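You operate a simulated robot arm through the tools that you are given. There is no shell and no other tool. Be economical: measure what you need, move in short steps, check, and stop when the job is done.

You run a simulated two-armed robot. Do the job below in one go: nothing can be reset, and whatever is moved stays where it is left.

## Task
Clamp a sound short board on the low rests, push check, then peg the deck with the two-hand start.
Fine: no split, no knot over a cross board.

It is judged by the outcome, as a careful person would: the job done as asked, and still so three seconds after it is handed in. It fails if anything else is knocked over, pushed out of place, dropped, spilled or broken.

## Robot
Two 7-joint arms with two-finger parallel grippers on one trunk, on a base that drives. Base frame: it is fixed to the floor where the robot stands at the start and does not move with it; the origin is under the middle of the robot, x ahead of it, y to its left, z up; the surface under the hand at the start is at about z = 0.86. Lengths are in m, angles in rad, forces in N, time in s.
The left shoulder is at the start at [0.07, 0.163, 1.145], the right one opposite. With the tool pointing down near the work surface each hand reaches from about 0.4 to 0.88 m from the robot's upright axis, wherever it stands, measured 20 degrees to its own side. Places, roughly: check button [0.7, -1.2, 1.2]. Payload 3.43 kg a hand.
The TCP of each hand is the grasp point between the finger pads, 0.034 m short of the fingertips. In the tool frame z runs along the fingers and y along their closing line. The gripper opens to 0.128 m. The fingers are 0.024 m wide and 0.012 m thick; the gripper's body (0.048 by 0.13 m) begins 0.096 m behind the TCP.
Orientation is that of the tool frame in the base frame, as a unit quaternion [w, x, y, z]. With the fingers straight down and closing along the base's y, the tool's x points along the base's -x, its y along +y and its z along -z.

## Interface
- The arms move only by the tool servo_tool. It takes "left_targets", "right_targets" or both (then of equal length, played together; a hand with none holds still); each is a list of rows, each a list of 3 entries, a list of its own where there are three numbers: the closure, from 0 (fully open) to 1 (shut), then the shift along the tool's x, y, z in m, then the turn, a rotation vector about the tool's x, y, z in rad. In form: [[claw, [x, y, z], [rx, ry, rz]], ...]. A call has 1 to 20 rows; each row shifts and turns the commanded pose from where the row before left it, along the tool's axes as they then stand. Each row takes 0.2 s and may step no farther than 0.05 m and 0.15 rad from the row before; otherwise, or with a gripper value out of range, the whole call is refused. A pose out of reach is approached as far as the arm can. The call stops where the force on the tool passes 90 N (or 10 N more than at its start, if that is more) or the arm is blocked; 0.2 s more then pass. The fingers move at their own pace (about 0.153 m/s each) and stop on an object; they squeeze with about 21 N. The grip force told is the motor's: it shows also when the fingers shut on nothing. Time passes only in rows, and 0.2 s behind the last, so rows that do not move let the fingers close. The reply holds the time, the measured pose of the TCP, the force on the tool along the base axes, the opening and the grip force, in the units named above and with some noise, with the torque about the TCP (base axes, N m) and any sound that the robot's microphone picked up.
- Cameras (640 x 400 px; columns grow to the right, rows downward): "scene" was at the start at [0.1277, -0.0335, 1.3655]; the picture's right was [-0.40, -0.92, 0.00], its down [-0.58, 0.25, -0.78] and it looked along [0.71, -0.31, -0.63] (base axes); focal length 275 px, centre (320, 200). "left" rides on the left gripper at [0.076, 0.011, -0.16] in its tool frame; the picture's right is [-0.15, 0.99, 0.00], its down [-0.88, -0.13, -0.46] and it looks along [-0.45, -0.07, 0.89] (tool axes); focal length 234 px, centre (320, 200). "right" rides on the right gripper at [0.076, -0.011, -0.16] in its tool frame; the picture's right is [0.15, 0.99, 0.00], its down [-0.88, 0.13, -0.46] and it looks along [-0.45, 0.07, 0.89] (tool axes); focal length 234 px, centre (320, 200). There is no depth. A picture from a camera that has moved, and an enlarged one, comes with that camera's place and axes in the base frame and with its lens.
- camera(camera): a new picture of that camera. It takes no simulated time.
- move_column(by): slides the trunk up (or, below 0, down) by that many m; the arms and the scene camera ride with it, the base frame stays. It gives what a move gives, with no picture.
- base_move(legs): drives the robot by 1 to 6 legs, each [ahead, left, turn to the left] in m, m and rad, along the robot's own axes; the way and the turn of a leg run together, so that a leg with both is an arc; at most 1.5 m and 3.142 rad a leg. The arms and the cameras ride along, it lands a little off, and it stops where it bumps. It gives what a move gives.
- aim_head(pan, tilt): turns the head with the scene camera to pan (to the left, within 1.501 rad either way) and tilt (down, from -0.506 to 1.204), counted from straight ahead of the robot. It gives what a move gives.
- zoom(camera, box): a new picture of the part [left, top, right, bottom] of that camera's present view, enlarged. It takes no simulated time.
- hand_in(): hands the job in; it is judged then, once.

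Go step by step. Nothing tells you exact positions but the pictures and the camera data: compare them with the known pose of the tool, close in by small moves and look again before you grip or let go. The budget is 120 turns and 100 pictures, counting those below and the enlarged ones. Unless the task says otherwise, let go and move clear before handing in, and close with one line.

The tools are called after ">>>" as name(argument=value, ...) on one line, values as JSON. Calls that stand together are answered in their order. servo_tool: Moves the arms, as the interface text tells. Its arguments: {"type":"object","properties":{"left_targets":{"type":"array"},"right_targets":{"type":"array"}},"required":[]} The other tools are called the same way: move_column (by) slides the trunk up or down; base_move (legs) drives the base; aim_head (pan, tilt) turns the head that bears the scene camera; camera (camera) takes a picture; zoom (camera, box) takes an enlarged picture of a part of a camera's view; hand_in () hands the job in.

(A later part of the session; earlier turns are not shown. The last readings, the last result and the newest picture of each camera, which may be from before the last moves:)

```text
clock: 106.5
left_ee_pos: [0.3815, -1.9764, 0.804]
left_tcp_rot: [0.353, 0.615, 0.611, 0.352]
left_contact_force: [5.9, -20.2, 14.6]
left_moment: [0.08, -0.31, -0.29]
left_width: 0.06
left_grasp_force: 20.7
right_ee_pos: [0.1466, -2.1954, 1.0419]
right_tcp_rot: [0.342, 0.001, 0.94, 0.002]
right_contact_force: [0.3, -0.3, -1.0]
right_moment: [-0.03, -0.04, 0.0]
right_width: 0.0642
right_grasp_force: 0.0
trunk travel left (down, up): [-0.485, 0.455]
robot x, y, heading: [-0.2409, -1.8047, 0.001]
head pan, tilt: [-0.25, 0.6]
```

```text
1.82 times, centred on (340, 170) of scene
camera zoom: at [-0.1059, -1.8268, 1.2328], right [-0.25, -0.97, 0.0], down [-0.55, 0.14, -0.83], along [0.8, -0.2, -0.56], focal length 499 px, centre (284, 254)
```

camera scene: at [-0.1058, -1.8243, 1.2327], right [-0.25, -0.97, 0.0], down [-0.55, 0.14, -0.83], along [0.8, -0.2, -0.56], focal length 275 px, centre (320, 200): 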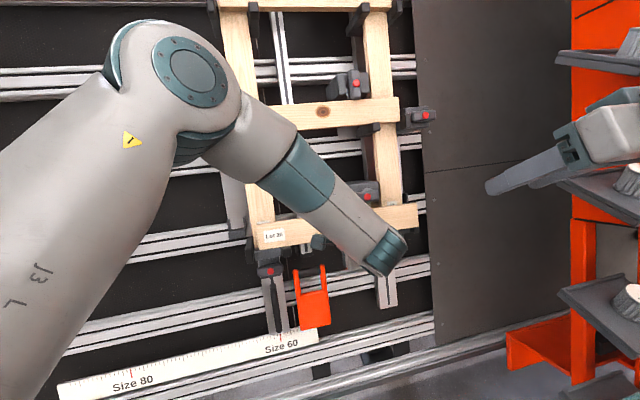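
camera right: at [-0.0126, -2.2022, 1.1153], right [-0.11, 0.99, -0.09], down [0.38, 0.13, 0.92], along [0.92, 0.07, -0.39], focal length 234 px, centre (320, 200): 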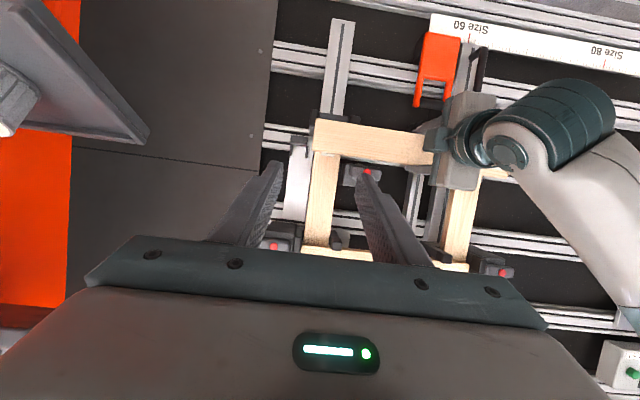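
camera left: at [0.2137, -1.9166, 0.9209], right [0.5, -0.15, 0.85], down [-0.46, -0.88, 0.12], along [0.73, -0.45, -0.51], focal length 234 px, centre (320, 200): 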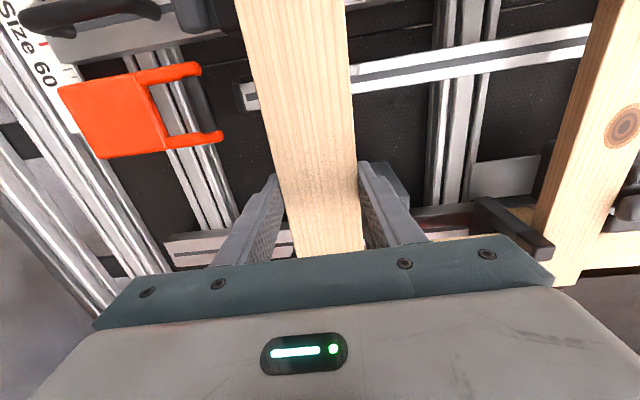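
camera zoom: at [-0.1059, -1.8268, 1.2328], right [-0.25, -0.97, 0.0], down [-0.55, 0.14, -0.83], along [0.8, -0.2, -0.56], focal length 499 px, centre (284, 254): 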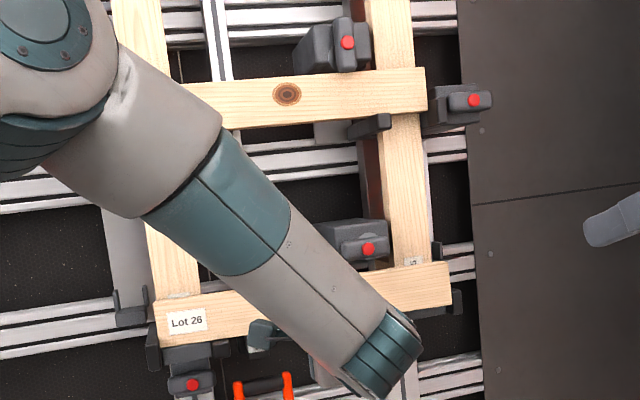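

Left end is flush with the rail and something stops it; right end matches Lot 25 within a few mm. Relieve the force, release and back off, then look.

>>> servo_tool(left_targets=[[0.8, [-0.003, 0.002, 0.001], [0, 0, 0]], [0.8, [0, 0, 0], [0, 0, 0]]])

>>> servo_tool(left_targets=[[0.45, [0, 0, 0], [0, 0, 0]], [0.45, [0, 0, 0], [0, 0, 0]], [0.45, [0, 0, -0.02], [0, 0, 0]], [0.45, [0, 0, -0.04], [0, 0, 0]], [0.45, [0, 0, -0.04], [0, 0, 0]], [0.45, [0, 0, -0.03], [0, 0, 0]], [0.45, [0, 0, 0], [0, 0, 0]]])

>>> zoom(camera="right", box=[270, 60, 530, 220])

>>> zoom(camera="scene", box=[230, 60, 450, 280])

```text
clock: 107.1
left_ee_pos: [0.3827, -1.9763, 0.8027]
left_tcp_rot: [0.35, 0.615, 0.612, 0.352]
left_contact_force: [0.4, -11.9, 12.8]
left_moment: [0.3, -0.33, 0.2]
left_width: 0.0596
left_grasp_force: 21.5
right_ee_pos: [0.1461, -2.1916, 1.0419]
right_tcp_rot: [0.342, 0.0, 0.94, 0.001]
right_contact_force: [-0.3, 0.0, 0.1]
right_moment: [0.0, 0.01, -0.04]
right_width: 0.0639
right_grasp_force: 0.1
trunk travel left (down, up): [-0.485, 0.455]
robot x, y, heading: [-0.237, -1.8001, 0.001]
head pan, tilt: [-0.25, 0.6]
```

```text
clock: 108.7
left_ee_pos: [0.2804, -1.9641, 0.8588]
left_tcp_rot: [0.338, 0.609, 0.631, 0.341]
left_contact_force: [0.8, 0.1, -1.0]
left_moment: [0.0, -0.01, -0.01]
left_width: 0.0706
left_grasp_force: 0.2
right_ee_pos: [0.1482, -2.1914, 1.041]
right_tcp_rot: [0.341, 0.001, 0.94, 0.001]
right_contact_force: [0.0, 0.1, 0.3]
right_moment: [0.0, 0.03, -0.02]
right_width: 0.0642
right_grasp_force: 0.0
trunk travel left (down, up): [-0.485, 0.455]
robot x, y, heading: [-0.2414, -1.8023, 0.001]
head pan, tilt: [-0.25, 0.6]
```

```text
2.46 times, centred on (400, 140) of right
camera zoom: at [-0.0122, -2.2026, 1.1151], right [-0.11, 0.99, -0.09], down [0.38, 0.13, 0.91], along [0.92, 0.07, -0.39], focal length 576 px, centre (123, 348)
```

zoom: 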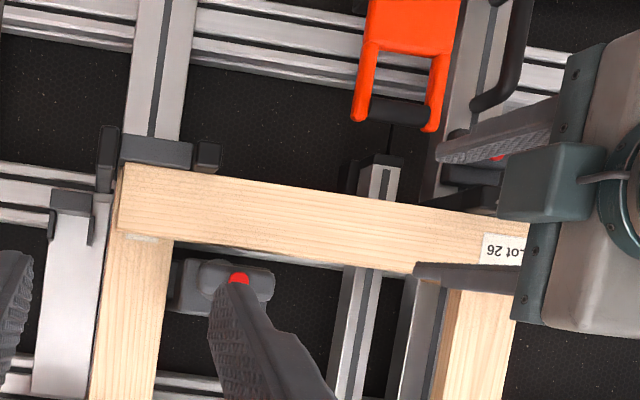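

```text
1.82 times, centred on (340, 170) of scene
camera zoom: at [-0.1047, -1.8244, 1.2325], right [-0.25, -0.97, 0.0], down [-0.55, 0.14, -0.82], along [0.8, -0.2, -0.57], focal length 499 px, centre (284, 254)
```

zoom: 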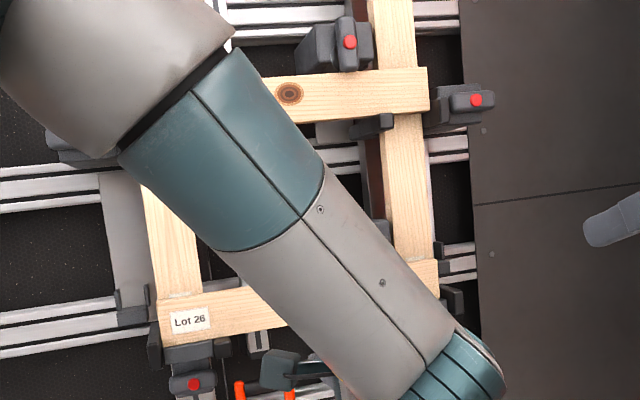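

Board now sits against the rails with ends matching Lot 25. Next, turn the clamp tongue (pivot at about (0.410, −2.076, 0.855)). Pull the right hand back and bring the left hand in front of the tongue.

>>> servo_tool(right_targets=[[0.5, [0.02, 0, -0.038], [0, 0, 0]], [0.5, [0.02, 0, -0.038], [0, 0, 0]], [0.5, [0.02, 0, -0.038], [0, 0, 0]], [0.5, [0, 0, 0], [0, 0, 0]]])

>>> servo_tool(left_targets=[[0.65, [-0.033, 0.0194, 0.0168], [0, 0, 0]], [0.65, [-0.033, 0.0194, 0.0168], [0, 0, 0]], [0.65, [-0.033, 0.0194, 0.0168], [0, 0, 0]], [0.65, [0, 0, 0], [0, 0, 0]]])

>>> camera(camera="left")

>>> camera(camera="right")

```text
clock: 109.7
left_ee_pos: [0.2824, -1.9649, 0.8648]
left_tcp_rot: [0.342, 0.606, 0.631, 0.343]
left_contact_force: [-0.8, -0.9, 0.6]
left_moment: [-0.04, 0.0, 0.0]
left_width: 0.0703
left_grasp_force: 0.1
right_ee_pos: [0.0308, -2.197, 1.0948]
right_tcp_rot: [0.342, 0.001, 0.94, 0.0]
right_contact_force: [0.0, 0.2, -0.9]
right_moment: [-0.05, 0.0, -0.02]
right_width: 0.0639
right_grasp_force: 0.1
right hand out of reach, approached as far as the arm can: row 1
trunk travel left (down, up): [-0.485, 0.455]
robot x, y, heading: [-0.2381, -1.8043, 0.004]
head pan, tilt: [-0.25, 0.6]
```

```text
clock: 110.7
left_ee_pos: [0.3444, -2.0758, 0.8954]
left_tcp_rot: [0.351, 0.616, 0.612, 0.351]
left_contact_force: [0.1, -0.4, -0.2]
left_moment: [0.0, -0.03, 0.0]
left_width: 0.045
left_grasp_force: 0.1
right_ee_pos: [0.0283, -2.1978, 1.0944]
right_tcp_rot: [0.343, 0.0, 0.939, 0.001]
right_contact_force: [-0.3, -0.6, -0.1]
right_moment: [0.01, -0.03, 0.01]
right_width: 0.064
right_grasp_force: 0.1
trunk travel left (down, up): [-0.485, 0.455]
robot x, y, heading: [-0.2404, -1.8033, -0.001]
head pan, tilt: [-0.25, 0.6]
```

```text
29 pictures are left
camera left: at [0.2145, -1.9996, 0.9854], right [0.5, -0.15, 0.85], down [-0.46, -0.88, 0.12], along [0.73, -0.45, -0.51], focal length 234 px, centre (320, 200)
```

left: 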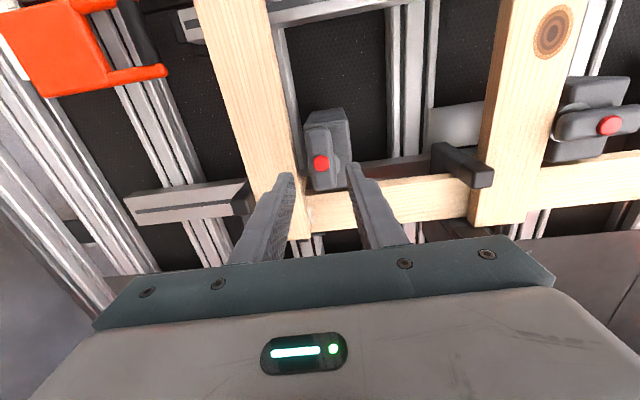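

```text
28 pictures are left
camera right: at [-0.1312, -2.2079, 1.1682], right [-0.11, 0.99, -0.09], down [0.38, 0.13, 0.92], along [0.92, 0.07, -0.39], focal length 234 px, centre (320, 200)
```

right: 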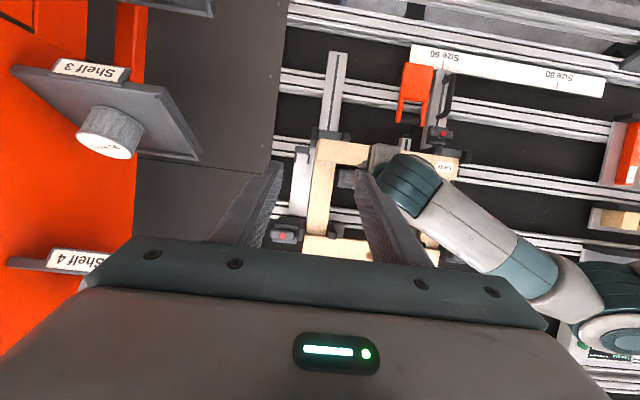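

Well aligned: tongue's long end points left now; the closed mid one points down. Advance onto the tongue.

>>> servo_tool(left_targets=[[0.65, [0, -0.001, 0.025], [0, 0, 0]], [0.65, [0, 0, 0.02], [0, 0, 0]], [0.65, [0, 0, 0.01], [0, 0, 0]], [0.65, [0, 0, 0], [0, 0, 0]]])

>>> zoom(camera="left", box=[220, 60, 440, 260])

```text
clock: 111.7
left_ee_pos: [0.3912, -2.0762, 0.8639]
left_tcp_rot: [0.35, 0.616, 0.612, 0.351]
left_contact_force: [-0.3, 0.7, -0.2]
left_moment: [0.01, -0.02, 0.0]
left_width: 0.0448
left_grasp_force: 0.0
right_ee_pos: [0.0294, -2.1975, 1.0948]
right_tcp_rot: [0.343, 0.0, 0.939, 0.0]
right_contact_force: [-0.5, 0.0, -0.1]
right_moment: [-0.01, -0.01, -0.03]
right_width: 0.0642
right_grasp_force: 0.0
trunk travel left (down, up): [-0.485, 0.455]
robot x, y, heading: [-0.2402, -1.801, -0.002]
head pan, tilt: [-0.25, 0.6]
```

```text
2.00 times, centred on (330, 160) of left
camera zoom: at [0.2607, -1.9997, 0.9543], right [0.5, -0.15, 0.85], down [-0.46, -0.88, 0.12], along [0.73, -0.45, -0.51], focal length 468 px, centre (300, 280)
```

zoom: 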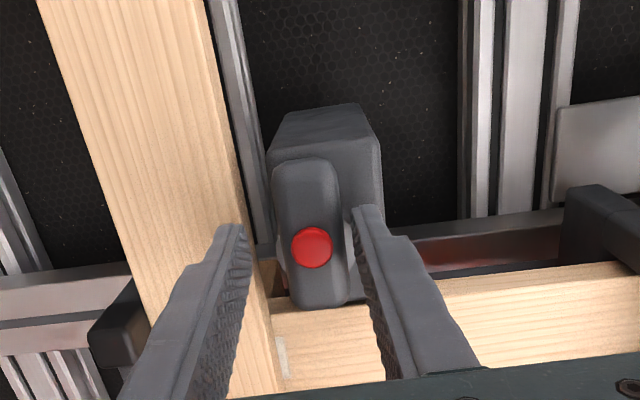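

>>> servo_tool(left_targets=[[0.65, [0, 0.001, 0.003], [0, 0, 0]], [0.95, [0, 0, 0], [0, 0, 0]], [0.95, [0, 0, 0], [0, 0, 0]], [0.95, [0, 0, 0], [0, 0, 0]]])

```text
clock: 112.7
left_ee_pos: [0.3968, -2.0769, 0.8679]
left_tcp_rot: [0.352, 0.613, 0.613, 0.353]
left_contact_force: [19.9, -10.0, 24.6]
left_moment: [-0.37, -1.07, -0.3]
left_width: 0.0284
left_grasp_force: 44.8
right_ee_pos: [0.0308, -2.1973, 1.0953]
right_tcp_rot: [0.343, 0.0, 0.939, 0.0]
right_contact_force: [-0.3, 0.7, -0.1]
right_moment: [-0.02, -0.02, 0.01]
right_width: 0.0639
right_grasp_force: 0.0
trunk travel left (down, up): [-0.485, 0.455]
robot x, y, heading: [-0.239, -1.8017, 0.002]
head pan, tilt: [-0.25, 0.6]
```

Gripped (28 mm). Tool is pushed upslope; ease +4 mm to centre on the pivot.

>>> servo_tool(left_targets=[[0.95, [0, 0.004, 0], [0, 0, 0]], [0.95, [0, 0, 0], [0, 0, 0]]])

```text
clock: 113.3
left_ee_pos: [0.3968, -2.0771, 0.8668]
left_tcp_rot: [0.351, 0.616, 0.612, 0.351]
left_contact_force: [14.1, -5.8, 14.9]
left_moment: [-0.31, -1.37, -0.25]
left_width: 0.0282
left_grasp_force: 44.8
right_ee_pos: [0.0298, -2.1978, 1.0935]
right_tcp_rot: [0.343, 0.001, 0.939, 0.0]
right_contact_force: [0.1, -0.2, -0.1]
right_moment: [0.01, 0.03, -0.01]
right_width: 0.0641
right_grasp_force: 0.1
trunk travel left (down, up): [-0.485, 0.455]
robot x, y, heading: [-0.2412, -1.8042, -0.0]
head pan, tilt: [-0.25, 0.6]
```

>>> servo_tool(left_targets=[[0.95, [0, 0.005, 0], [0, 0, 0]], [0.95, [0, 0, 0], [0, 0, 0]], [0.95, [0, 0, 0], [0, 0, -0.08]], [0.95, [0, 0, 0], [0, 0, -0.08]], [0.95, [0, 0, 0], [0, 0, 0]]])

>>> zoom(camera="left", box=[220, 60, 440, 260])

```text
clock: 114.5
left_ee_pos: [0.397, -2.0754, 0.8665]
left_tcp_rot: [0.374, 0.567, 0.661, 0.32]
left_contact_force: [-20.1, 14.5, -29.2]
left_moment: [1.65, 0.04, -0.84]
left_width: 0.0322
left_grasp_force: 44.8
right_ee_pos: [0.0294, -2.1976, 1.0935]
right_tcp_rot: [0.342, 0.001, 0.94, 0.001]
right_contact_force: [0.4, 0.2, 0.2]
right_moment: [0.01, -0.06, 0.02]
right_width: 0.0636
right_grasp_force: 0.0
trunk travel left (down, up): [-0.485, 0.455]
robot x, y, heading: [-0.234, -1.7992, 0.003]
head pan, tilt: [-0.25, 0.6]
```

```text
2.00 times, centred on (330, 160) of left
camera zoom: at [0.2604, -1.9988, 0.9486], right [0.52, 0.01, 0.86], down [-0.39, -0.89, 0.24], along [0.76, -0.46, -0.46], focal length 468 px, centre (300, 280)
```

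zoom: 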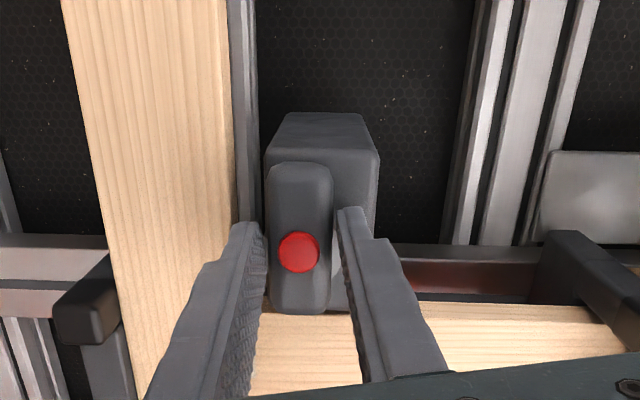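

The tongue resists (1.8 N·m). Re-centre slightly and turn further.

>>> servo_tool(left_targets=[[1.0, [0, -0.005, 0.002], [0, 0, 0]], [1.0, [0, 0, 0], [0, 0, -0.1]], [1.0, [0, 0, 0], [0, 0, -0.1]], [1.0, [0, 0, 0], [0, 0, -0.1]], [1.0, [0, 0, 0], [0, 0, 0]]])

>>> zoom(camera="left", box=[220, 60, 440, 260])

```text
clock: 115.7
left_ee_pos: [0.3967, -2.0773, 0.8665]
left_tcp_rot: [0.421, 0.46, 0.737, 0.262]
left_contact_force: [-15.2, 7.4, -12.1]
left_moment: [2.52, -0.31, -1.83]
left_width: 0.0419
left_grasp_force: 45.1
right_ee_pos: [0.0294, -2.1979, 1.0935]
right_tcp_rot: [0.343, 0.0, 0.939, 0.0]
right_contact_force: [-0.4, 0.0, -0.3]
right_moment: [0.0, 0.04, -0.02]
right_width: 0.0641
right_grasp_force: 0.0
trunk travel left (down, up): [-0.485, 0.455]
robot x, y, heading: [-0.2396, -1.8053, -0.002]
head pan, tilt: [-0.25, 0.6]
```

```text
2.00 times, centred on (330, 160) of left
camera zoom: at [0.2485, -2.0039, 0.9271], right [0.48, 0.3, 0.82], down [-0.26, -0.85, 0.47], along [0.84, -0.44, -0.33], focal length 468 px, centre (300, 280)
```

zoom: 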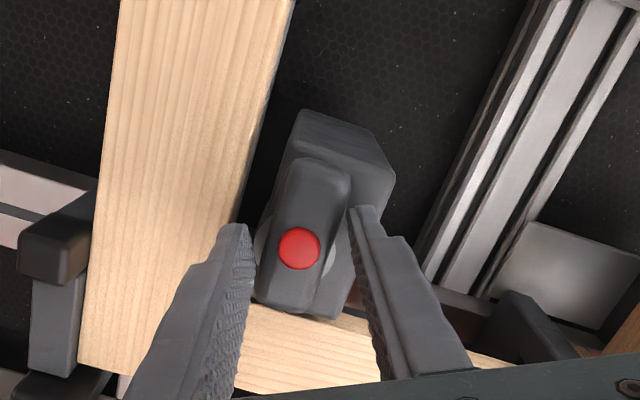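

The tongue doesn't turn by hand — it's likely driven by a lever. Release, back off, and inspect the black handle and the orange handle nearby.

>>> servo_tool(left_targets=[[0.55, [0, 0, 0], [0, 0, 0]], [0.55, [0, 0, 0], [0, 0, 0.1]], [0.55, [0, 0, 0], [0, 0, 0.12]], [0.55, [0, 0, -0.02], [0, 0, 0.12]], [0.55, [0, 0, -0.04], [0, 0, 0.12]], [0.55, [0, 0, -0.04], [0, 0, 0]], [0.55, [0.04, -0.02, -0.01], [0, 0, 0]], [0.55, [0.04, -0.03, 0], [0, 0, 0]], [0.55, [0.04, -0.03, 0], [0, 0, 0]], [0.55, [0.04, -0.03, 0], [0, 0, 0]], [0.55, [0, 0, 0], [0, 0, 0]]])

>>> camera(camera="left")

>>> zoom(camera="right", box=[280, 30, 500, 230])

```text
clock: 118.1
left_ee_pos: [0.2447, -1.9176, 0.8287]
left_tcp_rot: [0.35, 0.616, 0.613, 0.35]
left_contact_force: [0.7, -0.2, 1.0]
left_moment: [0.02, 0.04, -0.01]
left_width: 0.0575
left_grasp_force: 0.1
right_ee_pos: [0.0296, -2.1976, 1.0957]
right_tcp_rot: [0.343, 0.0, 0.939, 0.0]
right_contact_force: [0.5, -0.6, -0.1]
right_moment: [0.02, -0.01, 0.02]
right_width: 0.0641
right_grasp_force: 0.1
trunk travel left (down, up): [-0.485, 0.455]
robot x, y, heading: [-0.2436, -1.8031, -0.002]
head pan, tilt: [-0.25, 0.6]
```

```text
24 pictures are left
camera left: at [0.1135, -1.841, 0.9185], right [0.5, -0.15, 0.85], down [-0.46, -0.88, 0.12], along [0.73, -0.45, -0.51], focal length 234 px, centre (320, 200)
```

left: 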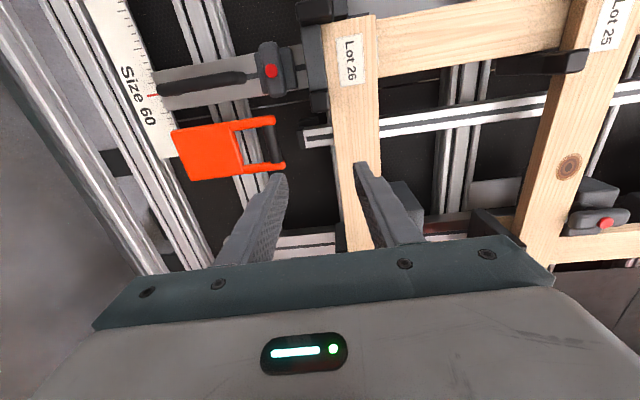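

```text
2.00 times, centred on (390, 130) of right
camera zoom: at [-0.1305, -2.2084, 1.168], right [-0.11, 0.99, -0.09], down [0.38, 0.13, 0.92], along [0.92, 0.07, -0.39], focal length 468 px, centre (180, 340)
```

zoom: 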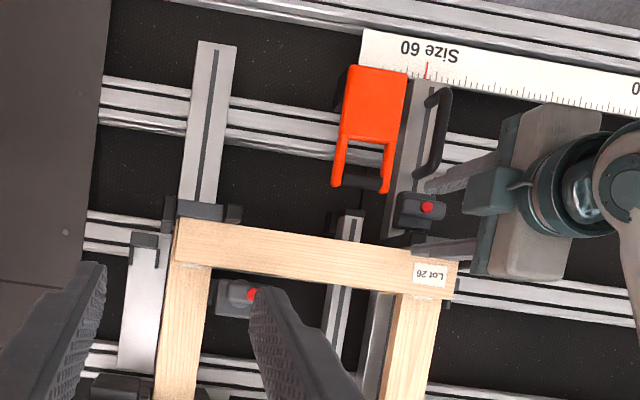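

>>> zoom(camera="left", box=[100, 20, 330, 200])

```text
2.22 times, centred on (215, 110) of left
camera zoom: at [0.1135, -1.841, 0.9185], right [0.5, -0.15, 0.85], down [-0.46, -0.88, 0.12], along [0.73, -0.45, -0.51], focal length 520 px, centre (553, 400)
```

zoom: 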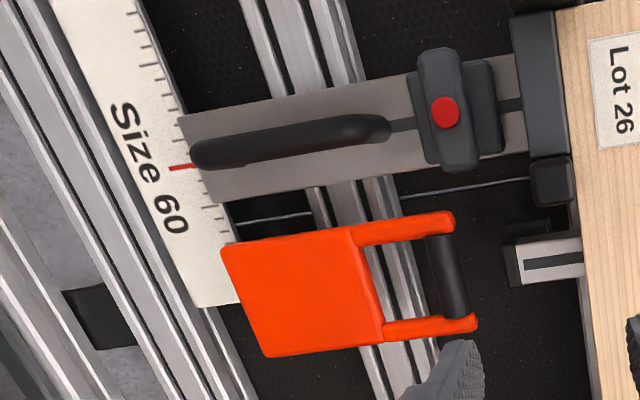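

I'll read the sign at the wall's left side for a hint about the clamps.

>>> aim_head(pan=0.9, tilt=0.0)

>>> camera(camera="scene")

```text
clock: 119.5
left_ee_pos: [0.2445, -1.9166, 0.8288]
left_tcp_rot: [0.351, 0.616, 0.613, 0.351]
left_contact_force: [0.5, -0.1, -0.6]
left_moment: [-0.01, -0.01, 0.0]
left_width: 0.0577
left_grasp_force: 0.0
right_ee_pos: [0.0304, -2.1974, 1.0943]
right_tcp_rot: [0.343, 0.001, 0.939, 0.0]
right_contact_force: [-0.9, -0.5, -0.2]
right_moment: [0.04, -0.04, 0.03]
right_width: 0.064
right_grasp_force: 0.0
trunk travel left (down, up): [-0.485, 0.455]
robot x, y, heading: [-0.2365, -1.8036, -0.004]
head pan, tilt: [0.901, 0.0]
```

```text
21 pictures are left
camera scene: at [-0.1347, -1.732, 1.2877], right [0.78, -0.62, 0.0], down [0.0, 0.0, -1.0], along [0.62, 0.78, 0.0], focal length 275 px, centre (320, 200)
```

scene: 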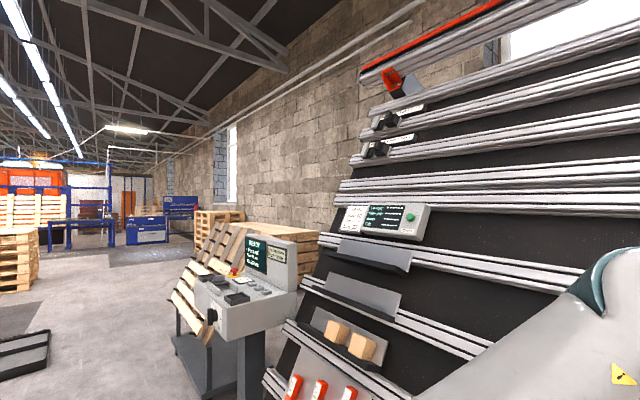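

Sign isn't visible from here. The orange handle sits right under the central link bar, so it is likely the clamp lever; grip bar at about (0.39, −1.92, 0.652). Approach it.

>>> servo_tool(left_targets=[[0.5, [-0.002, -0.04, 0], [0, 0, 0]], [0.5, [0, -0.04, 0], [0, 0, 0]], [0.5, [0, 0, 0.04], [0, 0, 0]], [0.5, [0, 0, 0.04], [0, 0, 0]], [0.5, [0, 0, 0.028], [0, 0, 0]], [0.5, [0, 0, 0.04], [0, 0, 0]], [0.5, [0, 0, 0], [0, 0, 0]]])

>>> camera(camera="left")

```text
clock: 121.1
left_ee_pos: [0.3323, -1.919, 0.6851]
left_tcp_rot: [0.351, 0.616, 0.612, 0.351]
left_contact_force: [-0.5, -0.2, -0.3]
left_moment: [0.0, -0.05, 0.0]
left_width: 0.0637
left_grasp_force: 0.1
right_ee_pos: [0.0285, -2.197, 1.0952]
right_tcp_rot: [0.342, 0.001, 0.94, 0.001]
right_contact_force: [0.6, -1.0, 0.3]
right_moment: [0.02, -0.01, 0.0]
right_width: 0.0639
right_grasp_force: 0.0
trunk travel left (down, up): [-0.485, 0.455]
robot x, y, heading: [-0.2386, -1.8034, 0.001]
head pan, tilt: [0.901, 0.0]
```

```text
20 pictures are left
camera left: at [0.2028, -1.8426, 0.7752], right [0.5, -0.15, 0.85], down [-0.46, -0.88, 0.12], along [0.73, -0.45, -0.51], focal length 234 px, centre (320, 200)
```

left: 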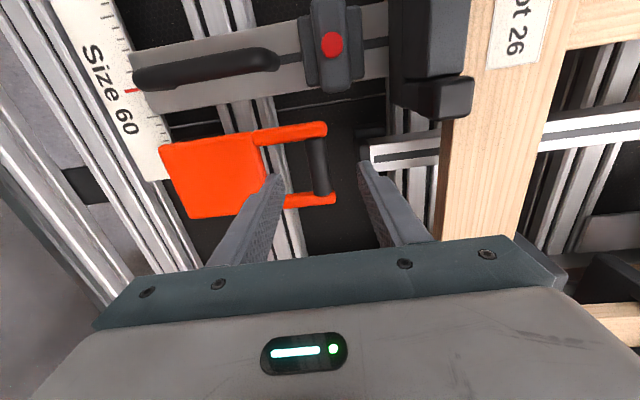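

Aligned. Advance and close on the bar.

>>> servo_tool(left_targets=[[0.5, [0.004, 0, 0.025], [0, 0, 0]], [0.5, [0, 0, 0.025], [0, 0, 0]], [0.5, [0, 0, 0.005], [0, 0, 0]], [0.95, [0, 0, 0], [0, 0, 0]], [0.95, [0, 0, 0], [0, 0, 0]], [0.95, [0, 0, 0], [0, 0, 0]]])

>>> camera(camera="left")

```text
clock: 122.5
left_ee_pos: [0.3817, -1.9149, 0.6544]
left_tcp_rot: [0.349, 0.616, 0.613, 0.35]
left_contact_force: [-2.0, 0.4, -7.2]
left_moment: [-1.04, -0.88, 0.62]
left_width: 0.0225
left_grasp_force: 45.0
right_ee_pos: [0.031, -2.1984, 1.0944]
right_tcp_rot: [0.342, 0.0, 0.94, 0.001]
right_contact_force: [-0.1, 0.6, -0.3]
right_moment: [-0.05, 0.01, -0.02]
right_width: 0.0639
right_grasp_force: 0.0
trunk travel left (down, up): [-0.485, 0.455]
robot x, y, heading: [-0.2422, -1.8059, -0.003]
head pan, tilt: [0.901, 0.0]
```

```text
19 pictures are left
camera left: at [0.251, -1.8388, 0.7452], right [0.5, -0.15, 0.85], down [-0.46, -0.88, 0.12], along [0.73, -0.45, -0.51], focal length 234 px, centre (320, 200)
```

left: 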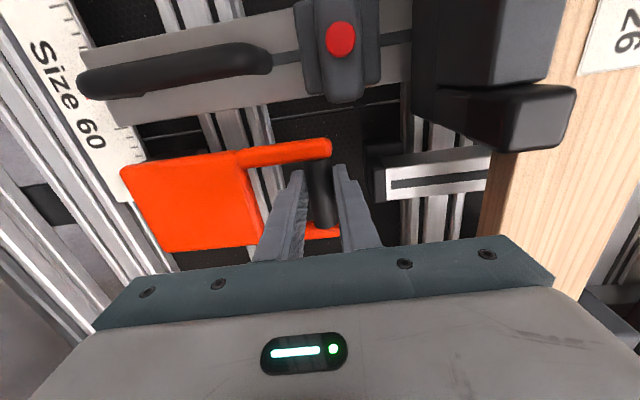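

Bar held. Pull outward gently and read the forces.

>>> servo_tool(left_targets=[[0.95, [0, 0, -0.006], [0, 0, 0]], [0.95, [0, 0, -0.006], [0, 0, 0]], [0.95, [0, 0, 0], [0, 0, 0]]])

```text
clock: 123.3
left_ee_pos: [0.3719, -1.9161, 0.6595]
left_tcp_rot: [0.35, 0.616, 0.614, 0.348]
left_contact_force: [3.1, -0.4, -17.6]
left_moment: [-1.16, -0.79, 0.18]
left_width: 0.024
left_grasp_force: 45.0
right_ee_pos: [0.0318, -2.1975, 1.0952]
right_tcp_rot: [0.342, 0.001, 0.94, 0.0]
right_contact_force: [0.9, 0.0, 0.4]
right_moment: [0.01, 0.0, 0.01]
right_width: 0.0641
right_grasp_force: 0.0
trunk travel left (down, up): [-0.485, 0.455]
robot x, y, heading: [-0.2377, -1.8048, -0.003]
head pan, tilt: [0.901, 0.0]
```

It gives, and wants to swing out and down (hinge below). Follow the arc.

>>> servo_tool(left_targets=[[0.95, [0, -0.005, -0.01], [0, 0, 0]], [0.95, [0, -0.006, -0.01], [0, 0, 0]], [0.95, [0, 0, 0], [0, 0, 0]]])

>>> camera(camera="left")

```text
clock: 124.1
left_ee_pos: [0.3514, -1.9167, 0.6682]
left_tcp_rot: [0.354, 0.613, 0.612, 0.353]
left_contact_force: [17.4, 0.4, 22.4]
left_moment: [-0.51, -1.63, 0.43]
left_width: 0.0261
left_grasp_force: 44.9
right_ee_pos: [0.0302, -2.1965, 1.0955]
right_tcp_rot: [0.343, 0.001, 0.939, -0.001]
right_contact_force: [1.4, 0.8, -0.4]
right_moment: [-0.02, 0.03, 0.01]
right_width: 0.0642
right_grasp_force: 0.1
trunk travel left (down, up): [-0.485, 0.455]
robot x, y, heading: [-0.2378, -1.8009, 0.001]
head pan, tilt: [0.901, 0.0]
```

```text
18 pictures are left
camera left: at [0.2195, -1.8392, 0.7557], right [0.49, -0.15, 0.86], down [-0.46, -0.88, 0.11], along [0.74, -0.45, -0.5], focal length 234 px, centre (320, 200)
```

left: 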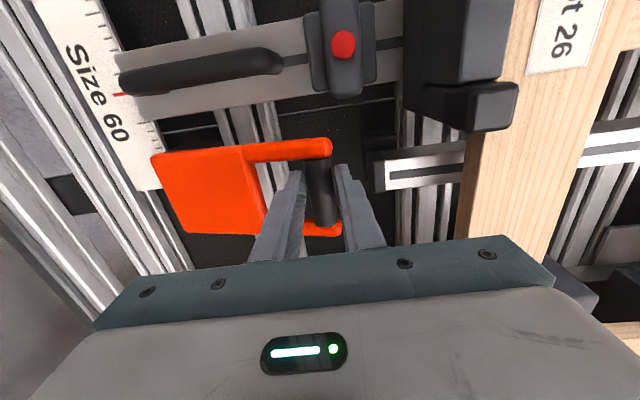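

>>> servo_tool(left_targets=[[0.95, [0, 0.003, -0.01], [0, 0, 0]], [0.95, [0, -0.002, -0.01], [0, 0, 0]], [0.95, [0, -0.003, -0.01], [0, 0, 0]], [0.95, [0, 0, 0], [0, 0, 0]]])

```text
clock: 125.1
left_ee_pos: [0.321, -1.9148, 0.6748]
left_tcp_rot: [0.349, 0.617, 0.613, 0.349]
left_contact_force: [4.2, 0.8, -8.3]
left_moment: [-0.98, -0.35, 0.38]
left_width: 0.0288
left_grasp_force: 44.9
right_ee_pos: [0.0312, -2.1966, 1.0947]
right_tcp_rot: [0.342, 0.0, 0.94, 0.001]
right_contact_force: [-0.2, 0.5, -0.2]
right_moment: [-0.06, 0.03, -0.01]
right_width: 0.0639
right_grasp_force: 0.0
trunk travel left (down, up): [-0.485, 0.455]
robot x, y, heading: [-0.2412, -1.8019, 0.0]
head pan, tilt: [0.901, 0.0]
```

Arc radius ≈0.16 m, now at ~0.4 rad. Continue along the arc.

>>> servo_tool(left_targets=[[0.95, [0, -0.006, -0.0145], [-0.05, 0, 0]], [0.95, [0, -0.0077, -0.0141], [-0.05, 0, 0]], [0.95, [0, -0.0084, -0.0137], [-0.05, 0, 0]], [0.95, [0, 0, 0], [0, 0, 0]]])

>>> camera(camera="left")

```text
clock: 126.1
left_ee_pos: [0.2761, -1.9153, 0.6695]
left_tcp_rot: [0.391, 0.59, 0.587, 0.392]
left_contact_force: [18.8, 3.9, -56.7]
left_moment: [-0.98, 0.64, 0.41]
left_width: 0.0299
left_grasp_force: 45.1
right_ee_pos: [0.035, -2.1973, 1.0929]
right_tcp_rot: [0.34, 0.001, 0.941, 0.001]
right_contact_force: [0.2, -0.1, 0.5]
right_moment: [0.01, -0.02, 0.01]
right_width: 0.0641
right_grasp_force: 0.1
trunk travel left (down, up): [-0.485, 0.455]
robot x, y, heading: [-0.2433, -1.805, -0.0]
head pan, tilt: [0.901, 0.0]
```

```text
17 pictures are left
camera left: at [0.134, -1.8388, 0.7414], right [0.38, -0.15, 0.91], down [-0.47, -0.88, 0.05], along [0.79, -0.45, -0.41], focal length 234 px, centre (320, 200)
```

left: 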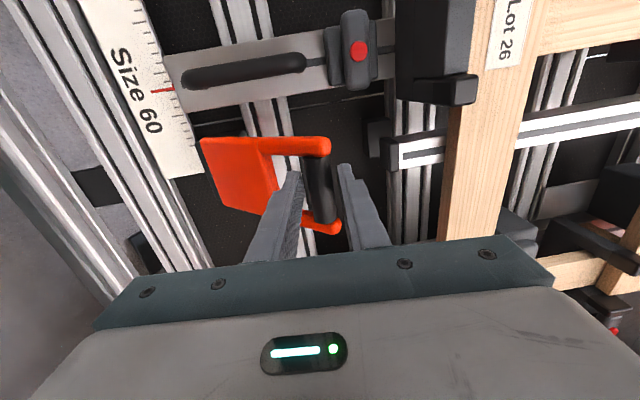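

The lever swings well; continue tangentially, easing the radial pull.

>>> servo_tool(left_targets=[[0.95, [0, -0.0048, 0.0036], [0, 0, 0]], [0.95, [0, -0.0085, -0.0111], [-0.1, 0, 0]], [0.95, [0, -0.0085, -0.0111], [-0.1, 0, 0]], [0.95, [0, -0.0085, -0.0111], [-0.1, 0, 0]], [0.95, [0, 0, 0], [0, 0, 0]]])

```text
clock: 127.3
left_ee_pos: [0.3044, -1.9165, 0.6561]
left_tcp_rot: [0.484, 0.516, 0.516, 0.483]
left_contact_force: [3.3, 1.2, 56.4]
left_moment: [0.19, -1.58, 0.1]
left_width: 0.0383
left_grasp_force: 28.2
left hand out of reach, approached as far as the arm can: row 3, 4
right_ee_pos: [0.0257, -2.1972, 1.0971]
right_tcp_rot: [0.345, 0.001, 0.939, 0.0]
right_contact_force: [0.8, 0.4, -0.5]
right_moment: [-0.02, -0.04, 0.01]
right_width: 0.0639
right_grasp_force: 0.0
trunk travel left (down, up): [-0.485, 0.455]
robot x, y, heading: [-0.2396, -1.8023, 0.003]
head pan, tilt: [0.901, 0.0]
```

Reach limit with that tilt. Look at the state.

>>> camera(camera="left")

```text
16 pictures are left
camera left: at [0.1465, -1.8402, 0.6768], right [0.07, -0.14, 0.99], down [-0.47, -0.88, -0.1], along [0.88, -0.45, -0.13], focal length 234 px, centre (320, 200)
```

left: 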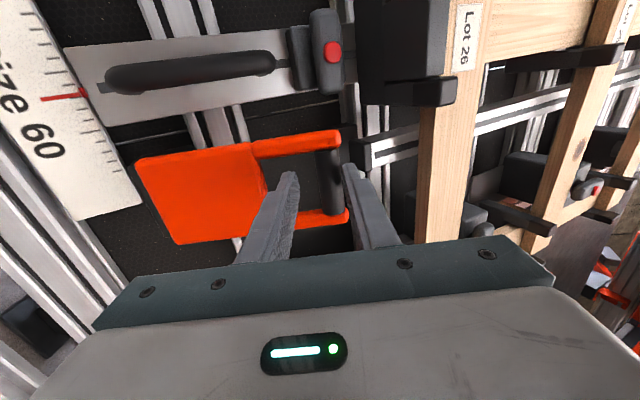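

Release, back off, re-orient, lower the trunk and step back for better reach.

>>> servo_tool(left_targets=[[0.5, [0, 0, 0], [0, 0, 0]], [0.5, [0, 0, 0], [0, 0, 0]], [0.5, [0, 0, -0.03], [0, 0, 0]], [0.5, [0, 0, -0.03], [0.1, 0, 0]], [0.5, [0, 0.02, -0.02], [0.1, 0, 0]], [0.5, [0, 0, 0], [0.1, 0, 0]], [0.5, [0, 0, 0], [0.15, 0, 0]], [0.5, [0, 0, 0], [0, 0, 0]]])

>>> move_column(by=-0.15)

>>> base_move(legs=[[-0.12, 0, 0]])

>>> camera(camera="left")

```text
clock: 129.1
left_ee_pos: [0.2587, -1.9183, 0.6701]
left_tcp_rot: [0.35, 0.616, 0.613, 0.35]
left_contact_force: [0.5, 0.1, 0.0]
left_moment: [0.02, 0.01, 0.02]
left_width: 0.0641
left_grasp_force: 0.1
left hand out of reach, approached as far as the arm can: row 3
right_ee_pos: [0.0306, -2.197, 1.0941]
right_tcp_rot: [0.342, -0.001, 0.94, 0.001]
right_contact_force: [0.8, 0.0, -0.2]
right_moment: [0.0, -0.04, -0.03]
right_width: 0.0637
right_grasp_force: 0.1
trunk travel left (down, up): [-0.485, 0.455]
robot x, y, heading: [-0.2419, -1.805, 0.0]
head pan, tilt: [0.901, 0.0]
```

```text
clock: 130.8
left_ee_pos: [0.2585, -1.9179, 0.5207]
left_tcp_rot: [0.351, 0.615, 0.613, 0.35]
left_contact_force: [-0.5, -0.2, 0.1]
left_moment: [-0.04, -0.01, 0.03]
left_width: 0.064
left_grasp_force: 0.0
right_ee_pos: [0.0305, -2.1983, 0.9452]
right_tcp_rot: [0.343, 0.0, 0.939, 0.001]
right_contact_force: [0.3, 0.4, -0.3]
right_moment: [0.02, 0.01, 0.01]
right_width: 0.0641
right_grasp_force: 0.1
trunk travel left (down, up): [-0.335, 0.605]
robot x, y, heading: [-0.24, -1.8012, -0.004]
head pan, tilt: [0.901, 0.0]
```

```text
clock: 132.1
left_ee_pos: [0.1415, -1.9179, 0.521]
left_tcp_rot: [0.35, 0.616, 0.613, 0.351]
left_contact_force: [-0.4, 0.0, -0.4]
left_moment: [0.01, -0.02, 0.0]
left_width: 0.0638
left_grasp_force: 0.0
right_ee_pos: [-0.0885, -2.1972, 0.9448]
right_tcp_rot: [0.344, 0.001, 0.939, 0.0]
right_contact_force: [0.0, -0.5, 0.6]
right_moment: [0.02, 0.01, -0.03]
right_width: 0.0642
right_grasp_force: 0.2
trunk travel left (down, up): [-0.335, 0.605]
robot x, y, heading: [-0.3556, -1.806, 0.0]
head pan, tilt: [0.901, 0.0]
```

```text
15 pictures are left
camera left: at [0.0096, -1.8413, 0.6112], right [0.5, -0.15, 0.85], down [-0.46, -0.88, 0.12], along [0.73, -0.45, -0.51], focal length 234 px, centre (320, 200)
```

left: 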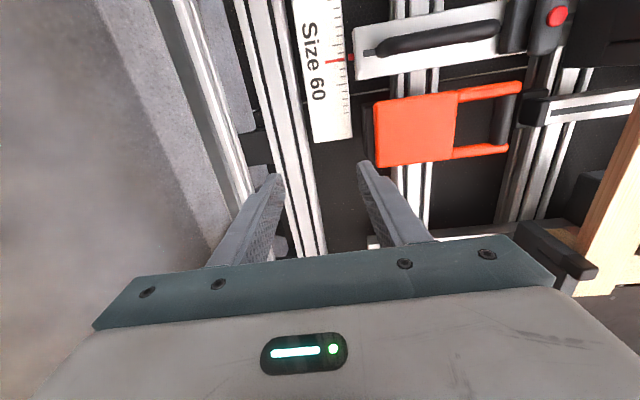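

The lever falls back by itself, so it must be swung through in one go. From this lower, farther stance regrip it.

>>> servo_tool(left_targets=[[0.5, [0, 0.047, 0], [0, 0, 0]], [0.5, [0, 0.047, 0], [0, 0, 0]], [0.5, [0, 0.047, 0], [0, 0, 0]], [0.5, [0, 0.047, 0], [0, 0, 0]], [0.5, [0, 0.047, 0], [0, 0, 0]], [0.5, [0, 0, 0.04], [0, 0, 0]], [0.5, [0, 0, 0.041], [0, 0, 0]], [0.5, [0, 0, 0], [0, 0, 0]]])

>>> camera(camera="left")

```text
clock: 133.9
left_ee_pos: [0.3333, -1.9184, 0.6808]
left_tcp_rot: [0.35, 0.615, 0.613, 0.35]
left_contact_force: [-0.3, -0.2, 0.5]
left_moment: [0.0, 0.0, -0.01]
left_width: 0.0639
left_grasp_force: 0.0
right_ee_pos: [-0.0874, -2.1975, 0.9452]
right_tcp_rot: [0.343, 0.001, 0.94, 0.001]
right_contact_force: [-0.5, -0.8, -0.1]
right_moment: [-0.01, 0.0, 0.0]
right_width: 0.0638
right_grasp_force: 0.3
trunk travel left (down, up): [-0.335, 0.605]
robot x, y, heading: [-0.3536, -1.8014, -0.001]
head pan, tilt: [0.901, 0.0]
```

```text
14 pictures are left
camera left: at [0.2028, -1.8426, 0.7714], right [0.5, -0.15, 0.85], down [-0.46, -0.88, 0.12], along [0.73, -0.45, -0.51], focal length 234 px, centre (320, 200)
```

left: 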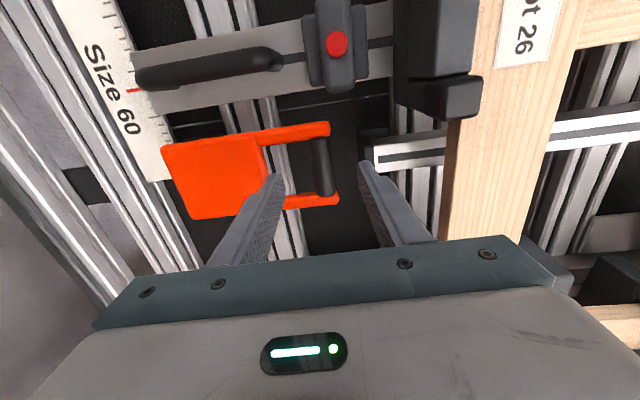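

>>> servo_tool(left_targets=[[0.5, [0.002, 0, 0.03], [0, 0, 0]], [0.5, [0, 0, 0.03], [0, 0, 0]], [0.5, [0, 0, 0], [0, 0, 0]], [0.95, [0, 0, 0], [0, 0, 0]], [0.95, [0, 0, 0], [0, 0, 0]], [0.95, [0, 0, 0], [0, 0, 0]], [0.95, [0, -0.0005, -0.0186], [0, 0, 0]], [0.95, [0, -0.0031, -0.0185], [0, 0, 0]], [0.95, [0, -0.0058, -0.0178], [0, 0, 0]], [0.95, [0, -0.0084, -0.0168], [0, 0, 0]], [0.95, [0, 0, 0], [0, 0, 0]]])

```text
clock: 136.3
left_ee_pos: [0.3114, -1.9175, 0.6733]
left_tcp_rot: [0.351, 0.615, 0.612, 0.351]
left_contact_force: [6.5, -4.4, 11.6]
left_moment: [-0.9, -0.78, 0.26]
left_width: 0.0295
left_grasp_force: 45.0
right_ee_pos: [-0.0888, -2.1989, 0.9456]
right_tcp_rot: [0.343, 0.001, 0.939, 0.0]
right_contact_force: [0.6, 0.9, 0.0]
right_moment: [-0.03, -0.03, -0.02]
right_width: 0.0639
right_grasp_force: 0.1
trunk travel left (down, up): [-0.335, 0.605]
robot x, y, heading: [-0.358, -1.8032, 0.005]
head pan, tilt: [0.901, 0.0]
```

The model fits; continue the swing.

>>> servo_tool(left_targets=[[0.95, [0, -0.0095, -0.0157], [0, 0, 0]], [0.95, [0, -0.013, -0.0138], [0, 0, 0]], [0.95, [0, -0.0152, -0.0116], [0, 0, 0]], [0.95, [0, -0.0165, -0.0093], [0, 0, 0]], [0.95, [0, 0, 0], [0, 0, 0]]])

>>> camera(camera="left")

```text
clock: 137.2
left_ee_pos: [0.2715, -1.9171, 0.672]
left_tcp_rot: [0.363, 0.602, 0.609, 0.366]
left_contact_force: [21.2, -4.6, 2.8]
left_moment: [0.85, -0.42, -1.33]
left_width: 0.0303
left_grasp_force: 45.2
right_ee_pos: [-0.0841, -2.1978, 0.9436]
right_tcp_rot: [0.342, 0.001, 0.94, 0.001]
right_contact_force: [-0.6, -0.6, -0.3]
right_moment: [0.02, -0.02, -0.03]
right_width: 0.0641
right_grasp_force: 0.0
trunk travel left (down, up): [-0.335, 0.605]
robot x, y, heading: [-0.3549, -1.8048, -0.001]
head pan, tilt: [0.901, 0.0]
stopped in row 4 (left hand): the force on the tool passed its limit at 97 N (the readings are from after the stop); the commanded pose is now the measured one
```

```text
13 pictures are left
camera left: at [0.1347, -1.8411, 0.7562], right [0.47, -0.14, 0.87], down [-0.46, -0.88, 0.1], along [0.76, -0.45, -0.48], focal length 234 px, centre (320, 200)
```

left: 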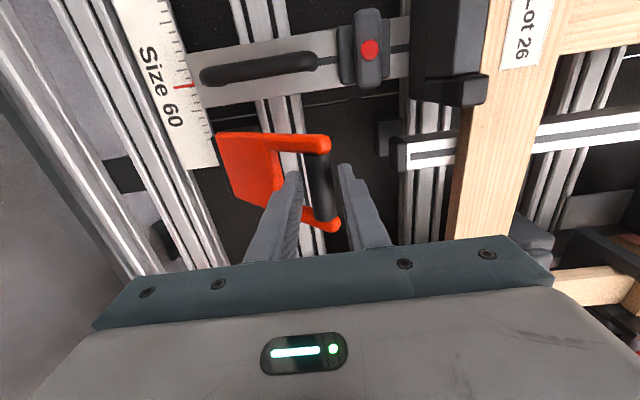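

A hard stop at ~0.85 rad. Check the clamp tongues now with the right camera.

>>> camera(camera="right")

```text
12 pictures are left
camera right: at [-0.2444, -2.2086, 1.0171], right [-0.11, 0.99, -0.09], down [0.38, 0.13, 0.92], along [0.92, 0.07, -0.39], focal length 234 px, centre (320, 200)
```

right: 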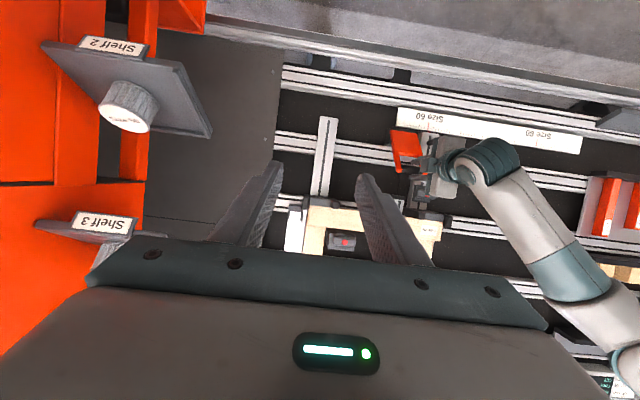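

>>> zoom(camera="right", box=[270, 170, 470, 260])

```text
3.20 times, centred on (370, 215) of right
camera zoom: at [-0.2444, -2.2086, 1.0171], right [-0.11, 0.99, -0.09], down [0.38, 0.13, 0.92], along [0.92, 0.07, -0.39], focal length 749 px, centre (160, 152)
```

zoom: 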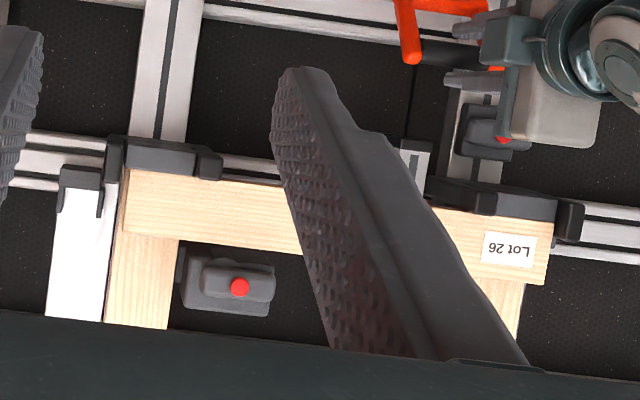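

Not turned yet. Push the lever fully to its stop, hold, then release slowly to see if it latches.

>>> servo_tool(left_targets=[[0.95, [0, -0.006, -0.005], [0, 0, 0]], [0.95, [0, -0.004, -0.003], [0, 0, 0]], [0.95, [0, 0, 0], [0, 0, 0]], [0.95, [0, 0, 0], [0, 0, 0]], [0.95, [0, 0, 0], [0, 0, 0]]])

```text
clock: 138.4
left_ee_pos: [0.2532, -1.9153, 0.6721]
left_tcp_rot: [0.366, 0.601, 0.608, 0.367]
left_contact_force: [-8.5, 1.5, 44.7]
left_moment: [0.16, -1.55, -0.54]
left_width: 0.0267
left_grasp_force: 16.9
right_ee_pos: [-0.0898, -2.1965, 0.9473]
right_tcp_rot: [0.345, 0.0, 0.939, 0.0]
right_contact_force: [-0.3, 0.5, 0.4]
right_moment: [-0.01, 0.02, 0.03]
right_width: 0.0639
right_grasp_force: 0.1
trunk travel left (down, up): [-0.335, 0.605]
robot x, y, heading: [-0.3559, -1.8065, -0.003]
head pan, tilt: [0.901, 0.0]
```

Lever kept going (radius is nearer 0.19 m). Continue along the corrected arc.

>>> servo_tool(left_targets=[[0.95, [0, 0.003, -0.003], [0, 0, 0]], [0.95, [0, -0.0128, -0.014], [0, 0, 0]], [0.95, [0, -0.0142, -0.0127], [0, 0, 0]], [0.95, [0, -0.0153, -0.0112], [0, 0, 0]], [0.95, [0, 0, 0], [0, 0, 0]]])

>>> camera(camera="left")

```text
clock: 139.6
left_ee_pos: [0.2006, -1.9174, 0.6506]
left_tcp_rot: [0.361, 0.604, 0.61, 0.363]
left_contact_force: [0.3, -0.3, 1.2]
left_moment: [0.01, -0.01, 0.04]
left_width: 0.0066
left_grasp_force: 0.1
right_ee_pos: [-0.0854, -2.1974, 0.9443]
right_tcp_rot: [0.343, 0.0, 0.939, 0.002]
right_contact_force: [-0.1, 1.0, -0.1]
right_moment: [-0.01, 0.01, 0.01]
right_width: 0.0641
right_grasp_force: 0.1
trunk travel left (down, up): [-0.335, 0.605]
robot x, y, heading: [-0.3517, -1.8037, -0.0]
head pan, tilt: [0.901, 0.0]
```

```text
10 pictures are left
camera left: at [0.0654, -1.8419, 0.7351], right [0.47, -0.14, 0.87], down [-0.46, -0.88, 0.1], along [0.76, -0.45, -0.48], focal length 234 px, centre (320, 200)
```

left: 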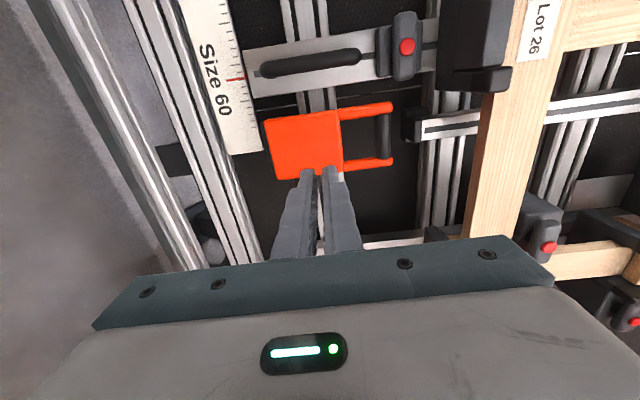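

The bar slipped and the lever sprang back. Zoom on the low clamp to see whether it changed.

>>> zoom(camera="left", box=[360, 0, 640, 260])

```text
1.54 times, centred on (500, 130) of left
camera zoom: at [0.0654, -1.8419, 0.7351], right [0.47, -0.14, 0.87], down [-0.46, -0.88, 0.1], along [0.76, -0.45, -0.48], focal length 360 px, centre (43, 308)
```

zoom: 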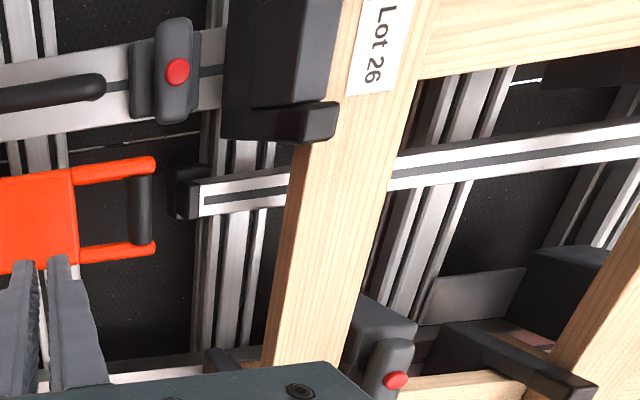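

Still open; the lever probably needs its full stroke. Regrip with the tool tilted so I can follow the whole arc.

>>> servo_tool(left_targets=[[0.5, [0, 0, 0], [0.15, 0, 0]], [0.5, [0, 0, 0], [0.15, 0, 0]], [0.5, [0, 0, 0], [0.14, 0, 0]], [0.5, [0, 0.0369, 0.0128], [0, 0, 0]], [0.5, [0, 0.0369, 0.0128], [0, 0, 0]], [0.5, [0, 0.0369, 0.0128], [0, 0, 0]], [0.5, [0, 0.0369, 0.0128], [0, 0, 0]], [0.5, [0, 0, 0], [0, 0, 0]]])

>>> camera(camera="left")

```text
clock: 141.4
left_ee_pos: [0.3508, -1.916, 0.698]
left_tcp_rot: [0.222, 0.668, 0.675, 0.221]
left_contact_force: [-0.2, 0.3, -0.4]
left_moment: [-0.04, -0.01, -0.02]
left_width: 0.0639
left_grasp_force: 0.1
right_ee_pos: [-0.0836, -2.1955, 0.9452]
right_tcp_rot: [0.343, 0.0, 0.939, 0.0]
right_contact_force: [0.5, 1.7, -0.4]
right_moment: [-0.06, 0.04, 0.0]
right_width: 0.0641
right_grasp_force: 0.1
trunk travel left (down, up): [-0.335, 0.605]
robot x, y, heading: [-0.3591, -1.8066, 0.002]
head pan, tilt: [0.901, 0.0]
```

```text
8 pictures are left
camera left: at [0.2653, -1.8388, 0.8318], right [0.8, -0.14, 0.59], down [-0.37, -0.88, 0.29], along [0.48, -0.45, -0.75], focal length 234 px, centre (320, 200)
```

left: 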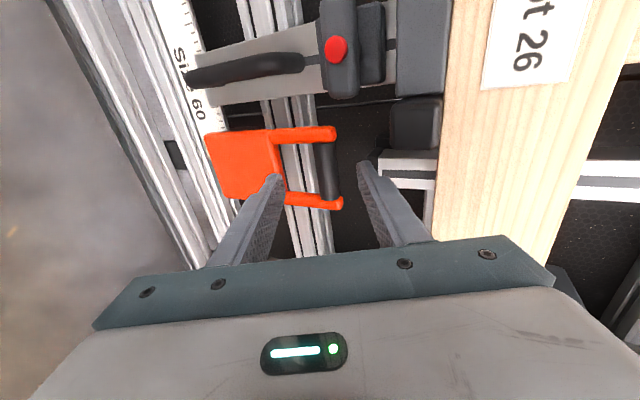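

>>> servo_tool(left_targets=[[0.5, [0, 0.001, 0.03], [0, 0, 0]], [0.5, [0, 0, 0.03], [0, 0, 0]], [1.0, [0, 0, 0], [0, 0, 0]], [1.0, [0, 0, 0], [0, 0, 0]], [1.0, [0, 0, 0], [0, 0, 0]], [1.0, [0, -0.0083, -0.0171], [-0.075, 0, 0]], [1.0, [0, -0.0087, -0.0169], [-0.075, 0, 0]], [1.0, [0, -0.0091, -0.0167], [-0.075, 0, 0]], [1.0, [0, -0.0095, -0.0164], [-0.075, 0, 0]], [1.0, [0, -0.0099, -0.0162], [-0.075, 0, 0]], [1.0, [0, -0.0103, -0.0159], [-0.075, 0, 0]], [1.0, [0, -0.0107, -0.0157], [-0.075, 0, 0]], [1.0, [0, 0, 0], [0, 0, 0]]])

```text
clock: 144.2
left_ee_pos: [0.2275, -1.9165, 0.7129]
left_tcp_rot: [0.388, 0.588, 0.593, 0.39]
left_contact_force: [-0.2, 0.1, 0.5]
left_moment: [0.0, -0.01, 0.01]
left_width: 0.0001
left_grasp_force: 21.4
left hand out of reach, approached as far as the arm can: row 1, 2
right_ee_pos: [-0.0859, -2.1976, 0.9454]
right_tcp_rot: [0.342, 0.0, 0.94, 0.001]
right_contact_force: [-0.3, -0.9, 0.6]
right_moment: [-0.01, -0.01, 0.0]
right_width: 0.0639
right_grasp_force: 0.1
trunk travel left (down, up): [-0.335, 0.605]
robot x, y, heading: [-0.3559, -1.804, 0.002]
head pan, tilt: [0.901, 0.0]
```

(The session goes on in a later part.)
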